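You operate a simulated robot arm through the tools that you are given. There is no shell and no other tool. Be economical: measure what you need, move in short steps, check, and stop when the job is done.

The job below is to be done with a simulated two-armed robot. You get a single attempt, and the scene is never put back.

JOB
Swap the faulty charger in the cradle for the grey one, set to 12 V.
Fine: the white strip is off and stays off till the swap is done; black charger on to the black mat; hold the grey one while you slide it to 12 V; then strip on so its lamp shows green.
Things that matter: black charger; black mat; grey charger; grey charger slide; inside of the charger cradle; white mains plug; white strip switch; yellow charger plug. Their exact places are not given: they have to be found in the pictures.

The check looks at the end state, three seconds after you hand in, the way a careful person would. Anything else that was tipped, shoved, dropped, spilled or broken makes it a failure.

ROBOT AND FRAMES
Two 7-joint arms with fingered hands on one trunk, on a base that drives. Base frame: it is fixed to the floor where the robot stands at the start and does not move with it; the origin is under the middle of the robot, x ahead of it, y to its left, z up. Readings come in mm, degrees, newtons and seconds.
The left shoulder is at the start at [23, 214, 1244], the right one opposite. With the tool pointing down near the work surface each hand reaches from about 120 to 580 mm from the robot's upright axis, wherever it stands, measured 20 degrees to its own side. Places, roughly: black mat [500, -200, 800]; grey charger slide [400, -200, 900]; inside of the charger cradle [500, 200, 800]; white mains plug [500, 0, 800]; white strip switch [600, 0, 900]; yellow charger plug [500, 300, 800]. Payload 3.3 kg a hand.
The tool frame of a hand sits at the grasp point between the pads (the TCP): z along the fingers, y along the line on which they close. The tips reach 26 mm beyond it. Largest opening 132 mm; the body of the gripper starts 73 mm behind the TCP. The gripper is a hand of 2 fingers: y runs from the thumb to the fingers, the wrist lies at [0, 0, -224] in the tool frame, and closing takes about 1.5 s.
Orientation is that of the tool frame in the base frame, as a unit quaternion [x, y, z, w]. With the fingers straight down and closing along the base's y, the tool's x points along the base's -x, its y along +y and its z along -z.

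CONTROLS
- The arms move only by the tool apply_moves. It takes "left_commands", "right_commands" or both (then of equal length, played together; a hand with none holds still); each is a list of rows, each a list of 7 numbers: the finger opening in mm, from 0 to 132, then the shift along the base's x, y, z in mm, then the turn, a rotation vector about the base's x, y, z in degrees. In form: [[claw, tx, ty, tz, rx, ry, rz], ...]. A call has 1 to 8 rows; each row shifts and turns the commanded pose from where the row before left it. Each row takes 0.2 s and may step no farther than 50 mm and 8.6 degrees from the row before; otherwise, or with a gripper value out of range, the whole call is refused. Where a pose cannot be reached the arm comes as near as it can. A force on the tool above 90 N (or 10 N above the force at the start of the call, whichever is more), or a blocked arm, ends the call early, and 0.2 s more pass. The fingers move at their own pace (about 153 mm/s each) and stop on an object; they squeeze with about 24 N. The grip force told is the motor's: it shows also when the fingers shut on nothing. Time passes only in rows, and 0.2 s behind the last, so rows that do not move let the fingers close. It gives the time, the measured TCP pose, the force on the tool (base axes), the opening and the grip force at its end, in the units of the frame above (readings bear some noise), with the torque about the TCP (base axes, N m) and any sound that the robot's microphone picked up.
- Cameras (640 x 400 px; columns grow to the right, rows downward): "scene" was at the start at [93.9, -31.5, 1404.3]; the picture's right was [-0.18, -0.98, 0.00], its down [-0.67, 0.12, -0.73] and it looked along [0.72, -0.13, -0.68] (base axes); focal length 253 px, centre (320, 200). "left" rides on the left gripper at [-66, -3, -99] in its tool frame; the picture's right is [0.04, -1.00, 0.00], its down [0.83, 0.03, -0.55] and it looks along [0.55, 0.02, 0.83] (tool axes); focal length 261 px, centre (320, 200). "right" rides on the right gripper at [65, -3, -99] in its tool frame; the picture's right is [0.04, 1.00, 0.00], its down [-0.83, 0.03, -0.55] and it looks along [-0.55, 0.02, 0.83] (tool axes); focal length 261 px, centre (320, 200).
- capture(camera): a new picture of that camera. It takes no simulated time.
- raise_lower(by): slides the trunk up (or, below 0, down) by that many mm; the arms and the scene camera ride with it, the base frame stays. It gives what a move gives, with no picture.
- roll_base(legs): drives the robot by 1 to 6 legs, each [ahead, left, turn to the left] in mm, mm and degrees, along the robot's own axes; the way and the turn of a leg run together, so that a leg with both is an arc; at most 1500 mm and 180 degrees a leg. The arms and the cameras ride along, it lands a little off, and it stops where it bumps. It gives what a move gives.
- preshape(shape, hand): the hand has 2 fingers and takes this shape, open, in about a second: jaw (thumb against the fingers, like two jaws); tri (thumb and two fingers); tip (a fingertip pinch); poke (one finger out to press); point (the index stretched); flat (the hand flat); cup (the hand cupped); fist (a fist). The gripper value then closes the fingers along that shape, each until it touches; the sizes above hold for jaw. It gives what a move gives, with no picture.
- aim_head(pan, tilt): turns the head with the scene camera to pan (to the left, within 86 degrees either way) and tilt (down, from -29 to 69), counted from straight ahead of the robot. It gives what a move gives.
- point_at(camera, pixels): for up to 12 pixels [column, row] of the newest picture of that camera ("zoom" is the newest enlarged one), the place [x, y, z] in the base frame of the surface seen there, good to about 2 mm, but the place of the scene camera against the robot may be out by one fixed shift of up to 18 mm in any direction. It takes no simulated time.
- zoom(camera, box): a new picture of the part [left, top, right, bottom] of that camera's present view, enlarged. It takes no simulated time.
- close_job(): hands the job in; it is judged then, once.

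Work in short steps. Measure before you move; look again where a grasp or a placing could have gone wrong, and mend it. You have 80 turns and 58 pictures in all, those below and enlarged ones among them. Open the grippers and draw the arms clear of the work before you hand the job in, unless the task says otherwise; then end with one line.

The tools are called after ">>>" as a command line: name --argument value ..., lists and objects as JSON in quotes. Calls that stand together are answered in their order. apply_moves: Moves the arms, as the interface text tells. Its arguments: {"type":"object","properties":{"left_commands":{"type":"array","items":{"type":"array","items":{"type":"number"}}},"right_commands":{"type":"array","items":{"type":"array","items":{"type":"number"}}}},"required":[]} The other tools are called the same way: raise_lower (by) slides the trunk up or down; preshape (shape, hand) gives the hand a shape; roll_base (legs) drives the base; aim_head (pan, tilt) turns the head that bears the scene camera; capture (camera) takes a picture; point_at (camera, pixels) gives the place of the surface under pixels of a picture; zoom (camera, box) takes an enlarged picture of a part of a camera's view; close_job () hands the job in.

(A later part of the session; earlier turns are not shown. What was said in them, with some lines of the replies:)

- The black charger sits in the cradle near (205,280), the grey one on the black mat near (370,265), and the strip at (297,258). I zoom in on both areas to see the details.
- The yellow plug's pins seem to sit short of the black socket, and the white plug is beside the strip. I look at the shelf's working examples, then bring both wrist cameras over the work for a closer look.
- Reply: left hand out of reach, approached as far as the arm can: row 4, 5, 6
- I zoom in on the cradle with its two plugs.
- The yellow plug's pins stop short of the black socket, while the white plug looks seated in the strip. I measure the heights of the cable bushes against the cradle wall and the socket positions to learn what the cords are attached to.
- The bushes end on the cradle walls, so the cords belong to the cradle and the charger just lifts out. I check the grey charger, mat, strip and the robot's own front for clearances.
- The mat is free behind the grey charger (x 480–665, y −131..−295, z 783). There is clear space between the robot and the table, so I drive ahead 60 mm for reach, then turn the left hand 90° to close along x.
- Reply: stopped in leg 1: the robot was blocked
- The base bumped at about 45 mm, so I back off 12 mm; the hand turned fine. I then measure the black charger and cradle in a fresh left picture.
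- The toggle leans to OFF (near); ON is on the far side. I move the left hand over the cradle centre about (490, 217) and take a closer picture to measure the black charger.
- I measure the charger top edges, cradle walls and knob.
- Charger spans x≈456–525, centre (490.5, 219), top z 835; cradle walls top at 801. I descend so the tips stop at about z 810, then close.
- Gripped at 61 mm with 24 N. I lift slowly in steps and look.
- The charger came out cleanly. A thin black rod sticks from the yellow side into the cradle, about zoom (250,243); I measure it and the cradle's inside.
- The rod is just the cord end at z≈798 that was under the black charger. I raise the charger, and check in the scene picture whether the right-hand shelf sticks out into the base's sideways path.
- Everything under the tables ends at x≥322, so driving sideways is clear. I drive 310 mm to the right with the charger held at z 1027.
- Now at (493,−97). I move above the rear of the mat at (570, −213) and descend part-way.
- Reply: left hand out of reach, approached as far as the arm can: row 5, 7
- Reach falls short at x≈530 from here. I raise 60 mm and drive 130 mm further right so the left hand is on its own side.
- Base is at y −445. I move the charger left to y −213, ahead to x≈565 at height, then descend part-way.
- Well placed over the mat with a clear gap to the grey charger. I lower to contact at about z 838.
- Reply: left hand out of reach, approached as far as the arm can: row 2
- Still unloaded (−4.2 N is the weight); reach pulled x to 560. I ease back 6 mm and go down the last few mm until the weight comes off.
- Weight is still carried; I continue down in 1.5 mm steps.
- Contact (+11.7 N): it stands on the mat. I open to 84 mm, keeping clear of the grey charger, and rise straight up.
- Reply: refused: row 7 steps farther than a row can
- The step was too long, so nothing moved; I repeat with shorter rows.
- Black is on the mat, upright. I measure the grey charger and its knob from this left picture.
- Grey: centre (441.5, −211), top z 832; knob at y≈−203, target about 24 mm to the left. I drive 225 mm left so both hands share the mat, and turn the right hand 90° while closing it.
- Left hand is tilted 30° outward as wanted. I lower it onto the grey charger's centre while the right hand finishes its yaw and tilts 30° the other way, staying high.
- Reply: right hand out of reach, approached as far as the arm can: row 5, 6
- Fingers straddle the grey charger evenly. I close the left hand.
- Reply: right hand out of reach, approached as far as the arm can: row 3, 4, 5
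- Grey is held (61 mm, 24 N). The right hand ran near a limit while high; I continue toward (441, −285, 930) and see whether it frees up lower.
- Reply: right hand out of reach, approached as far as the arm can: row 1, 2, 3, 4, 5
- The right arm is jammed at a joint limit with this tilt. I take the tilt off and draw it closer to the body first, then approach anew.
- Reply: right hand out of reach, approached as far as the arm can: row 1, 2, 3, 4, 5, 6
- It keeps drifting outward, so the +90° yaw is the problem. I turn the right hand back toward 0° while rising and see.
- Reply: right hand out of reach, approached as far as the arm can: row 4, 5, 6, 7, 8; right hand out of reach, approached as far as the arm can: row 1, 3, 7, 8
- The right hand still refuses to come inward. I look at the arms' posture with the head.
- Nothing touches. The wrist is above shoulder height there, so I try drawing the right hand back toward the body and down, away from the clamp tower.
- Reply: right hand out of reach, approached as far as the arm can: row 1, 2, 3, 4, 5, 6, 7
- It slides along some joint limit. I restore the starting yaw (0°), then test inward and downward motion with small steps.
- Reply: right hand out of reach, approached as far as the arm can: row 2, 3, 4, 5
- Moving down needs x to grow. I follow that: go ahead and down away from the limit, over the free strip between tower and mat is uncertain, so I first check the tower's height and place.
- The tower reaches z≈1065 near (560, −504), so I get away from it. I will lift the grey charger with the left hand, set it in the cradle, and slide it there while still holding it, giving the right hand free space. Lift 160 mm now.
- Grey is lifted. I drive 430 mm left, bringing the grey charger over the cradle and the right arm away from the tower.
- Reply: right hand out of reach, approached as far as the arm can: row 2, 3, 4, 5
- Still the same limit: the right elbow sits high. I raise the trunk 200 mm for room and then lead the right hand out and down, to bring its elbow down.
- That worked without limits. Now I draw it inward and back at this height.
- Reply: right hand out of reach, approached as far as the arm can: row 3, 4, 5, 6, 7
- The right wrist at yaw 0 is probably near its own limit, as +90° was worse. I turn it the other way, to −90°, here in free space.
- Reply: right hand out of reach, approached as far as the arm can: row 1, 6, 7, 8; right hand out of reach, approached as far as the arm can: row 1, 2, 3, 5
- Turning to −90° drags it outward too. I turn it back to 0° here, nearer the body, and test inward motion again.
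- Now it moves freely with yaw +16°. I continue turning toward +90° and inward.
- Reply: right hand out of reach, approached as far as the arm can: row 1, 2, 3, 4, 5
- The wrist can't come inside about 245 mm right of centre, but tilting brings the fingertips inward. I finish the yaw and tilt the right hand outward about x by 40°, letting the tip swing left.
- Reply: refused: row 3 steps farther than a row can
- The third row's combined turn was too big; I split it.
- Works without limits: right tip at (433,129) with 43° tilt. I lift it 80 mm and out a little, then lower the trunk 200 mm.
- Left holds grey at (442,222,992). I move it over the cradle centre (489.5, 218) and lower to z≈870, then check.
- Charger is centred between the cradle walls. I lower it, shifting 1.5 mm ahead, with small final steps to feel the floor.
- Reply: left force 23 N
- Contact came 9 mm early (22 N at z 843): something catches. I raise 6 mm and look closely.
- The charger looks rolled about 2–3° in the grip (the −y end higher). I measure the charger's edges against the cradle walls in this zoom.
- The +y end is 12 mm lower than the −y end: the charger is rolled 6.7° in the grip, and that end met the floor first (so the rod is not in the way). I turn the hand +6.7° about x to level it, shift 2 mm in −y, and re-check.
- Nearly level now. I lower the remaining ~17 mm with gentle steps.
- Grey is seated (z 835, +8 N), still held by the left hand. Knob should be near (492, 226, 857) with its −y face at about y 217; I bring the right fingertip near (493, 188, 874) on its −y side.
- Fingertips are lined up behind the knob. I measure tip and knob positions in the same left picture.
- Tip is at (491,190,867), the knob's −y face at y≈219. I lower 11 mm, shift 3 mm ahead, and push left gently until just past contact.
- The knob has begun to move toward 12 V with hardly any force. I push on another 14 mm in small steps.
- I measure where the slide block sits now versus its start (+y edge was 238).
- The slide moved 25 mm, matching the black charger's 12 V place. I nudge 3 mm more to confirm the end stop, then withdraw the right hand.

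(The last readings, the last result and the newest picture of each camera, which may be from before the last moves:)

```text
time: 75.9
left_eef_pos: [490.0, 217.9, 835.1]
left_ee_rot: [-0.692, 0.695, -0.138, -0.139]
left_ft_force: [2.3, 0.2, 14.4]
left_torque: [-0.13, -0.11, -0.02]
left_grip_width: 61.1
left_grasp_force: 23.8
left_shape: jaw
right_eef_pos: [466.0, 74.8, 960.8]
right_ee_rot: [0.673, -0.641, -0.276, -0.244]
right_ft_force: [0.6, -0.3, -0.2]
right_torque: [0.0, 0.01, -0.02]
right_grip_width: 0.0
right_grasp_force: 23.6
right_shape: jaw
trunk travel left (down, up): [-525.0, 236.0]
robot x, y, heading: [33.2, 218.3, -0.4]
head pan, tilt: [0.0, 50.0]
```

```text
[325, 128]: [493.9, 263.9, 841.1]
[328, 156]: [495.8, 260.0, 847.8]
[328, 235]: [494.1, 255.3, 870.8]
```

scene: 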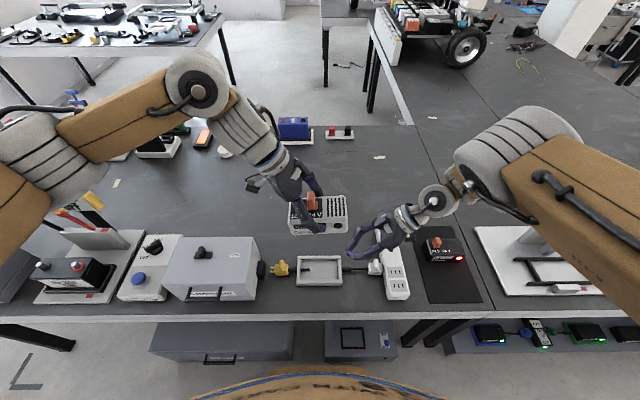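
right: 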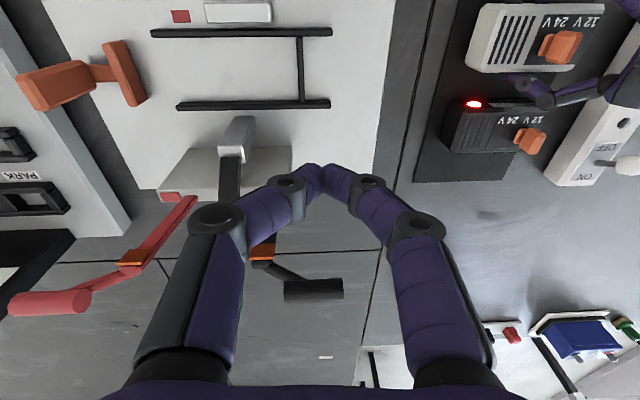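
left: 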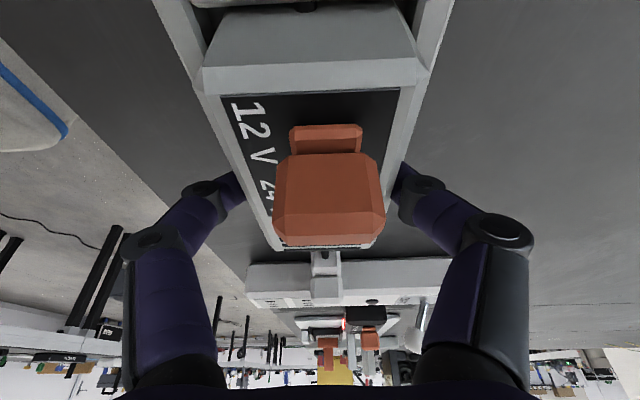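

End stop felt (9 N), slide at 12 V. I open the left hand and withdraw along its axis (up and to the left).

>>> apply_moves --left_commands '[[90, 0, 0, 0, 0, 0, 0], [90, 0, 0, 0, 0, 0, 0], [90, 0, 4, 10, 0, 0, 0], [90, 0, 8, 20, 0, 0, 0], [90, 0, 14, 35, 0, 0, 0], [90, 0, 16, 40, 0, 0, 0], [90, -10, 0, 40, 0, 0, 0]]'

>>> capture --camera "scene"

>>> zoom --camera "scene" --box '[260, 215, 420, 315]'

```text
time: 77.5
left_eef_pos: [481.4, 259.1, 979.6]
left_ee_rot: [-0.691, 0.696, -0.137, -0.139]
left_ft_force: [0.3, 0.1, 0.2]
left_torque: [0.01, 0.01, 0.01]
left_grip_width: 89.7
left_grasp_force: 0.0
left_shape: jaw
right_eef_pos: [465.3, 74.3, 960.0]
right_ee_rot: [0.672, -0.642, -0.276, -0.244]
right_ft_force: [-0.1, 0.0, 0.7]
right_torque: [0.0, 0.0, 0.0]
right_grip_width: 0.0
right_grasp_force: 23.7
right_shape: jaw
trunk travel left (down, up): [-525.0, 236.0]
robot x, y, heading: [35.0, 219.4, -0.5]
head pan, tilt: [0.0, 50.0]
```

```text
12 pictures are left
```

scene: 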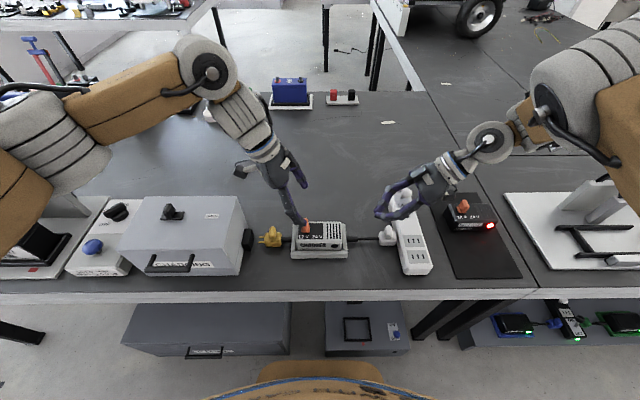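

```text
4.00 times, centred on (340, 265) of scene
```

zoom: 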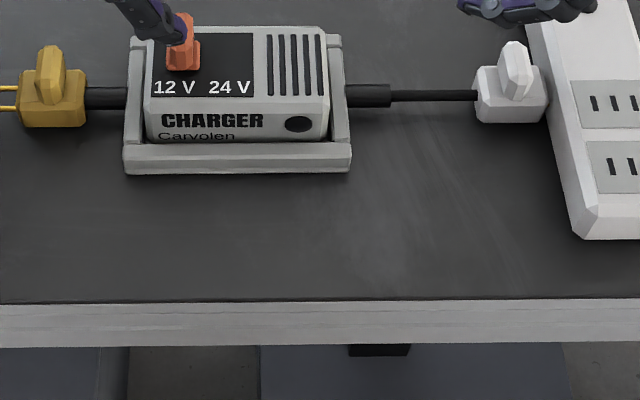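

Grey sits flat, reading 12 V. Next the switch: I level the left hand, draw the right hand back and up, then drive right 330 mm toward the strip.

>>> apply_moves --left_commands '[[40, 0, 0, 20, 7.6, 0, 0], [0, 0, 0, 20, 7.6, 0, 0], [0, 0, 0, 0, 7.6, 0, 0], [0, 0, 0, 0, 0, 0, 0], [0, 0, 0, 0, 0, 0, 0]]' --right_commands '[[0, -15, 0, 30, 0, 0, 0], [0, -15, 0, 30, 0, 0, 0], [0, -15, 0, 30, 0, 0, 0], [0, -10, 0, 30, 0, 0, 0], [0, -10, 0, 30, 0, 0, 0]]'

>>> roll_base --legs '[[0, -330, 0]]'

>>> capture --camera "scene"

```text
time: 78.7
left_eef_pos: [480.4, 259.1, 1020.0]
left_ee_rot: [-0.704, 0.71, 0.003, 0.0]
left_ft_force: [-1.0, 0.2, 0.2]
left_torque: [0.03, -0.02, -0.01]
left_grip_width: 0.1
left_grasp_force: 24.4
left_shape: jaw
right_eef_pos: [393.1, 67.1, 1108.4]
right_ee_rot: [0.673, -0.643, -0.273, -0.244]
right_ft_force: [0.4, -0.5, 0.7]
right_torque: [0.04, -0.01, -0.03]
right_grip_width: 0.0
right_grasp_force: 24.2
right_shape: jaw
right hand out of reach, approached as far as the arm can: row 4, 5
trunk travel left (down, up): [-525.0, 236.0]
robot x, y, heading: [34.8, 218.3, -0.2]
head pan, tilt: [0.0, 50.0]
```

```text
time: 80.9
left_eef_pos: [478.3, -73.4, 1019.5]
left_ee_rot: [-0.706, 0.708, 0.003, 0.001]
left_ft_force: [-0.1, 0.5, -0.9]
left_torque: [0.05, 0.01, -0.03]
left_grip_width: 0.0
left_grasp_force: 23.8
left_shape: jaw
right_eef_pos: [393.0, -264.3, 1106.5]
right_ee_rot: [0.674, -0.642, -0.274, -0.243]
right_ft_force: [0.0, 0.0, 0.1]
right_torque: [0.04, 0.03, -0.01]
right_grip_width: 0.0
right_grasp_force: 24.2
right_shape: jaw
trunk travel left (down, up): [-525.0, 236.0]
robot x, y, heading: [35.1, -113.6, -0.2]
head pan, tilt: [0.0, 50.0]
```

```text
10 pictures are left
```

scene: 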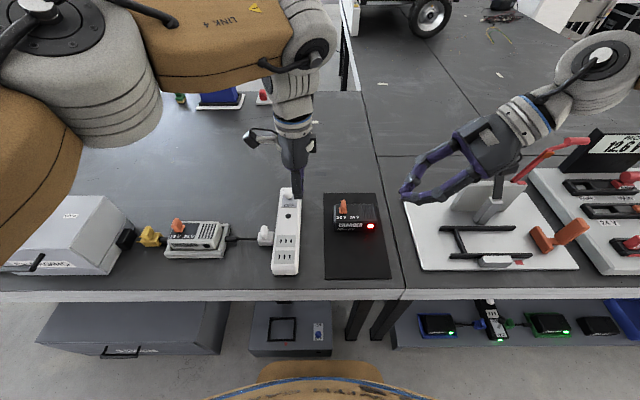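

Path is clear. I tilt the left fingers forward 30° about y, move toward the switch and take a wrist picture.

>>> apply_moves --left_commands '[[0, 0, 15, 0, 0, -7.5, 0], [0, 0, 15, 0, 0, -7.5, 0], [0, 0, 10, 0, 0, -7.5, 0], [0, 0, 0, 0, 0, -7.5, 0], [0, 0, 0, -20, 0, 0, 0]]'

>>> capture --camera "left"

```text
time: 82.1
left_eef_pos: [479.1, -30.7, 999.5]
left_ee_rot: [-0.683, 0.684, -0.181, 0.183]
left_ft_force: [0.1, 0.2, -0.8]
left_torque: [-0.07, 0.0, 0.02]
left_grip_width: 0.1
left_grasp_force: 23.8
left_shape: jaw
right_eef_pos: [392.0, -262.8, 1106.5]
right_ee_rot: [0.673, -0.642, -0.275, -0.243]
right_ft_force: [-0.3, 0.5, -0.2]
right_torque: [-0.01, -0.02, 0.01]
right_grip_width: 0.0
right_grasp_force: 23.7
right_shape: jaw
trunk travel left (down, up): [-525.0, 236.0]
robot x, y, heading: [31.3, -111.8, -0.3]
head pan, tilt: [0.0, 50.0]
```

```text
9 pictures are left
```

left: 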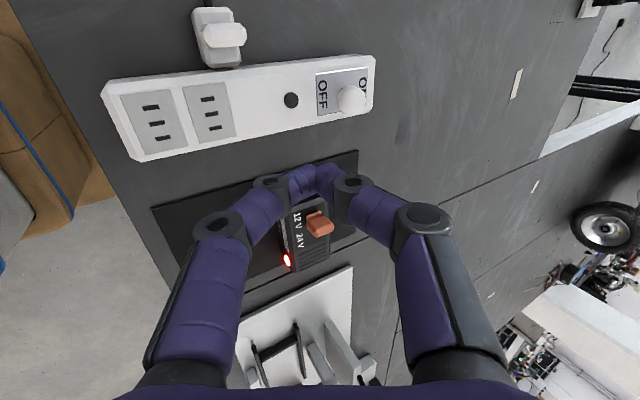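

The knob is at (352,99); I measure it, the plate and my fingertip.

>>> point_at --camera "left" --pixels '[[352, 99], [345, 92], [358, 108], [323, 95], [363, 80], [291, 100], [305, 172], [322, 172]]'

>>> zoom --camera "left" --box '[280, 60, 400, 135]'

```text
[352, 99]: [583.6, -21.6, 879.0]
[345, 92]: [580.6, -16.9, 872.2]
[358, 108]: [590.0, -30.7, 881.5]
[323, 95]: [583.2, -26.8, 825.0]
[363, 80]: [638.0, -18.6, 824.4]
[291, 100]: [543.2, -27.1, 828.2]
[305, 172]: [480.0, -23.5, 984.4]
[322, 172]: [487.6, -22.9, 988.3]
```

```text
5.33 times, centred on (340, 98) of left
```

zoom: 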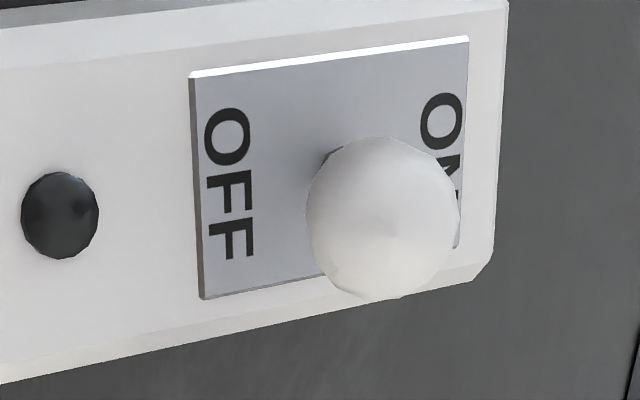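

Ball centre ≈(588,−31,870), pivot ≈x 610; ON means about +44 mm. I lower the fingertip to the near side of the ball (TCP 542, −31, 878).

>>> apply_moves --left_commands '[[0, 10, 0, -30, 0, 0, 0], [0, 15, 0, -30, 0, 0, 0], [0, 15, 0, -30, 0, 0, 0], [0, 15, 0, -21, 0, 0, 0], [0, 8, 0, -10, 0, 0, 0], [0, 0, 0, 0, 0, 0, 0]]'

>>> zoom --camera "left" --box '[220, 60, 460, 210]'

```text
time: 83.5
left_eef_pos: [540.0, -31.7, 878.2]
left_ee_rot: [-0.682, 0.685, -0.181, 0.184]
left_ft_force: [-0.3, 0.1, 0.9]
left_torque: [-0.01, 0.02, 0.01]
left_grip_width: 0.1
left_grasp_force: 24.4
left_shape: jaw
right_eef_pos: [393.9, -264.4, 1106.0]
right_ee_rot: [0.674, -0.642, -0.274, -0.242]
right_ft_force: [0.0, 0.0, -0.1]
right_torque: [-0.04, 0.01, 0.03]
right_grip_width: 0.0
right_grasp_force: 23.9
right_shape: jaw
trunk travel left (down, up): [-525.0, 236.0]
robot x, y, heading: [30.8, -112.8, -0.3]
head pan, tilt: [0.0, 50.0]
```

```text
2.67 times, centred on (340, 135) of left
```

zoom: 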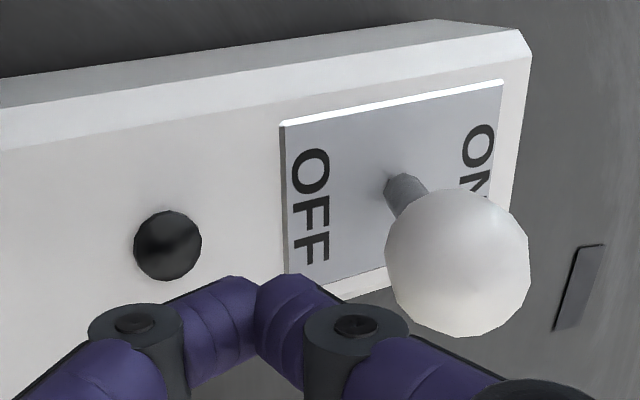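

The fingertip is on the OFF side of the ball. I push ahead in 7 mm steps.

>>> apply_moves --left_commands '[[0, 7, 0, 0, 0, 0, 0], [0, 7, 0, 0, 0, 0, 0], [0, 7, 0, 0, 0, 0, 0], [0, 7, 0, 0, 0, 0, 0], [0, 7, 0, 0, 0, 0, 0], [0, 7, 0, 0, 0, 0, 0], [0, 6, 0, 0, 0, 0, 0]]'

>>> zoom --camera "left" --box '[220, 60, 460, 210]'

```text
time: 85.1
left_eef_pos: [590.7, -31.4, 877.5]
left_ee_rot: [0.684, -0.683, 0.18, -0.183]
left_ft_force: [0.6, -0.1, -0.5]
left_torque: [-0.02, 0.03, 0.02]
left_grip_width: 0.0
left_grasp_force: 24.0
left_shape: jaw
right_eef_pos: [393.4, -263.8, 1106.4]
right_ee_rot: [0.674, -0.641, -0.275, -0.243]
right_ft_force: [0.0, 0.1, -0.1]
right_torque: [0.04, 0.03, -0.02]
right_grip_width: 0.0
right_grasp_force: 24.2
right_shape: jaw
trunk travel left (down, up): [-525.0, 236.0]
robot x, y, heading: [31.9, -112.6, -0.1]
head pan, tilt: [0.0, 50.0]
```

```text
2.67 times, centred on (340, 135) of left
```

zoom: 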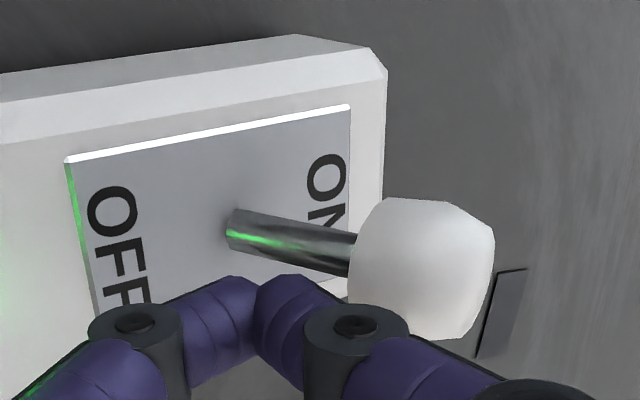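

The lever has gone over to ON and a green glow shows. I back off, rise, and check the charger lamp.

>>> apply_moves --left_commands '[[0, -20, 0, 10, 0, 0, 0], [0, -20, 0, 30, 0, 0, 0], [0, -20, 0, 40, 0, 0, 0], [60, -20, 0, 40, 0, 0, 0], [100, -20, 10, 40, 0, 0, 0], [100, 0, 0, 0, 0, 0, 0]]'

>>> aim_head --pan 5 --tilt 55

>>> capture --camera "scene"

```text
time: 86.5
left_eef_pos: [490.0, -22.4, 1040.9]
left_ee_rot: [-0.683, 0.684, -0.179, 0.183]
left_ft_force: [-0.2, -0.6, 0.1]
left_torque: [-0.01, -0.03, -0.02]
left_grip_width: 99.5
left_grasp_force: 0.1
left_shape: jaw
right_eef_pos: [394.1, -263.2, 1105.6]
right_ee_rot: [0.673, -0.642, -0.275, -0.244]
right_ft_force: [0.4, -0.8, 0.6]
right_torque: [0.01, 0.04, 0.03]
right_grip_width: 0.0
right_grasp_force: 24.3
right_shape: jaw
trunk travel left (down, up): [-525.0, 236.0]
robot x, y, heading: [33.5, -113.9, -0.3]
head pan, tilt: [0.0, 50.0]
```

```text
time: 87.1
left_eef_pos: [489.8, -21.5, 1040.1]
left_ee_rot: [-0.683, 0.684, -0.18, 0.184]
left_ft_force: [0.0, -0.3, -0.4]
left_torque: [0.0, -0.01, 0.01]
left_grip_width: 99.7
left_grasp_force: 0.0
left_shape: jaw
right_eef_pos: [393.3, -263.5, 1105.9]
right_ee_rot: [0.673, -0.643, -0.273, -0.244]
right_ft_force: [-0.9, 0.0, -0.1]
right_torque: [0.0, -0.01, 0.0]
right_grip_width: 0.0
right_grasp_force: 23.9
right_shape: jaw
trunk travel left (down, up): [-525.0, 236.0]
robot x, y, heading: [30.0, -116.2, 0.0]
head pan, tilt: [5.0, 55.0]
```

```text
5 pictures are left
```

scene: 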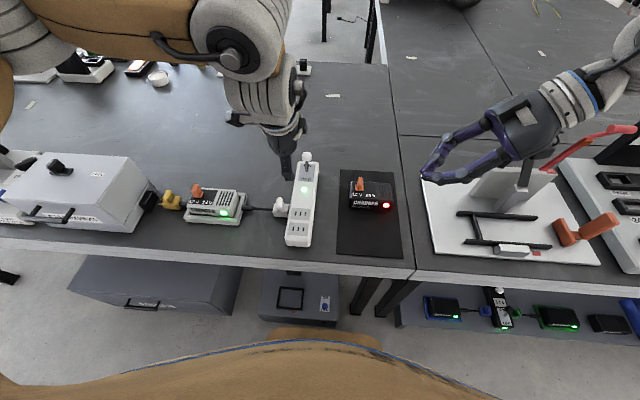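

Both the strip lamp (303,189) and the grey charger's lamp (223,211) show green. I open the right hand, draw both arms higher, and take one last close look.

>>> apply_moves --left_commands '[[100, -20, 0, 30, 0, 0, 0], [100, -20, 0, 30, 0, 0, 0], [100, 0, 0, 0, 0, 0, 0]]' --right_commands '[[80, 0, 0, 0, 0, 0, 0], [80, 0, 0, 0, 0, 0, 0], [80, 0, 0, 0, 0, 0, 0]]'

>>> zoom --camera "scene" --box '[140, 140, 420, 270]'

```text
time: 87.9
left_eef_pos: [447.3, -21.0, 1098.8]
left_ee_rot: [-0.683, 0.683, -0.181, 0.184]
left_ft_force: [0.1, -0.1, 0.7]
left_torque: [-0.03, -0.04, -0.01]
left_grip_width: 99.7
left_grasp_force: 0.0
left_shape: jaw
right_eef_pos: [393.5, -263.2, 1106.4]
right_ee_rot: [0.674, -0.642, -0.274, -0.242]
right_ft_force: [-0.3, 0.6, -0.6]
right_torque: [-0.01, 0.01, -0.03]
right_grip_width: 79.8
right_grasp_force: 0.0
right_shape: jaw
trunk travel left (down, up): [-525.0, 236.0]
robot x, y, heading: [32.8, -111.6, -0.1]
head pan, tilt: [5.0, 55.0]
```

```text
2.29 times, centred on (280, 205) of scene
```

zoom: 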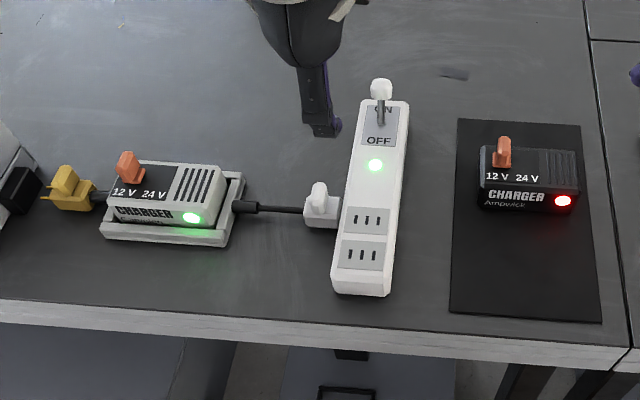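

The close-up shows grey in the cradle at 12 V with a green lamp, black standing on the mat, and the strip on. Both hands are open and clear, so I hand in.

>>> close_job

```text
The job is handed in.
```

The grey charger is seated in the cradle and set to 12 V. The black charger stands on the black mat, and the strip is on with both its lamp and the charger's lamp green; I held the grey one in the cradle while sliding it, and left the yellow plug unplugged as I found it.
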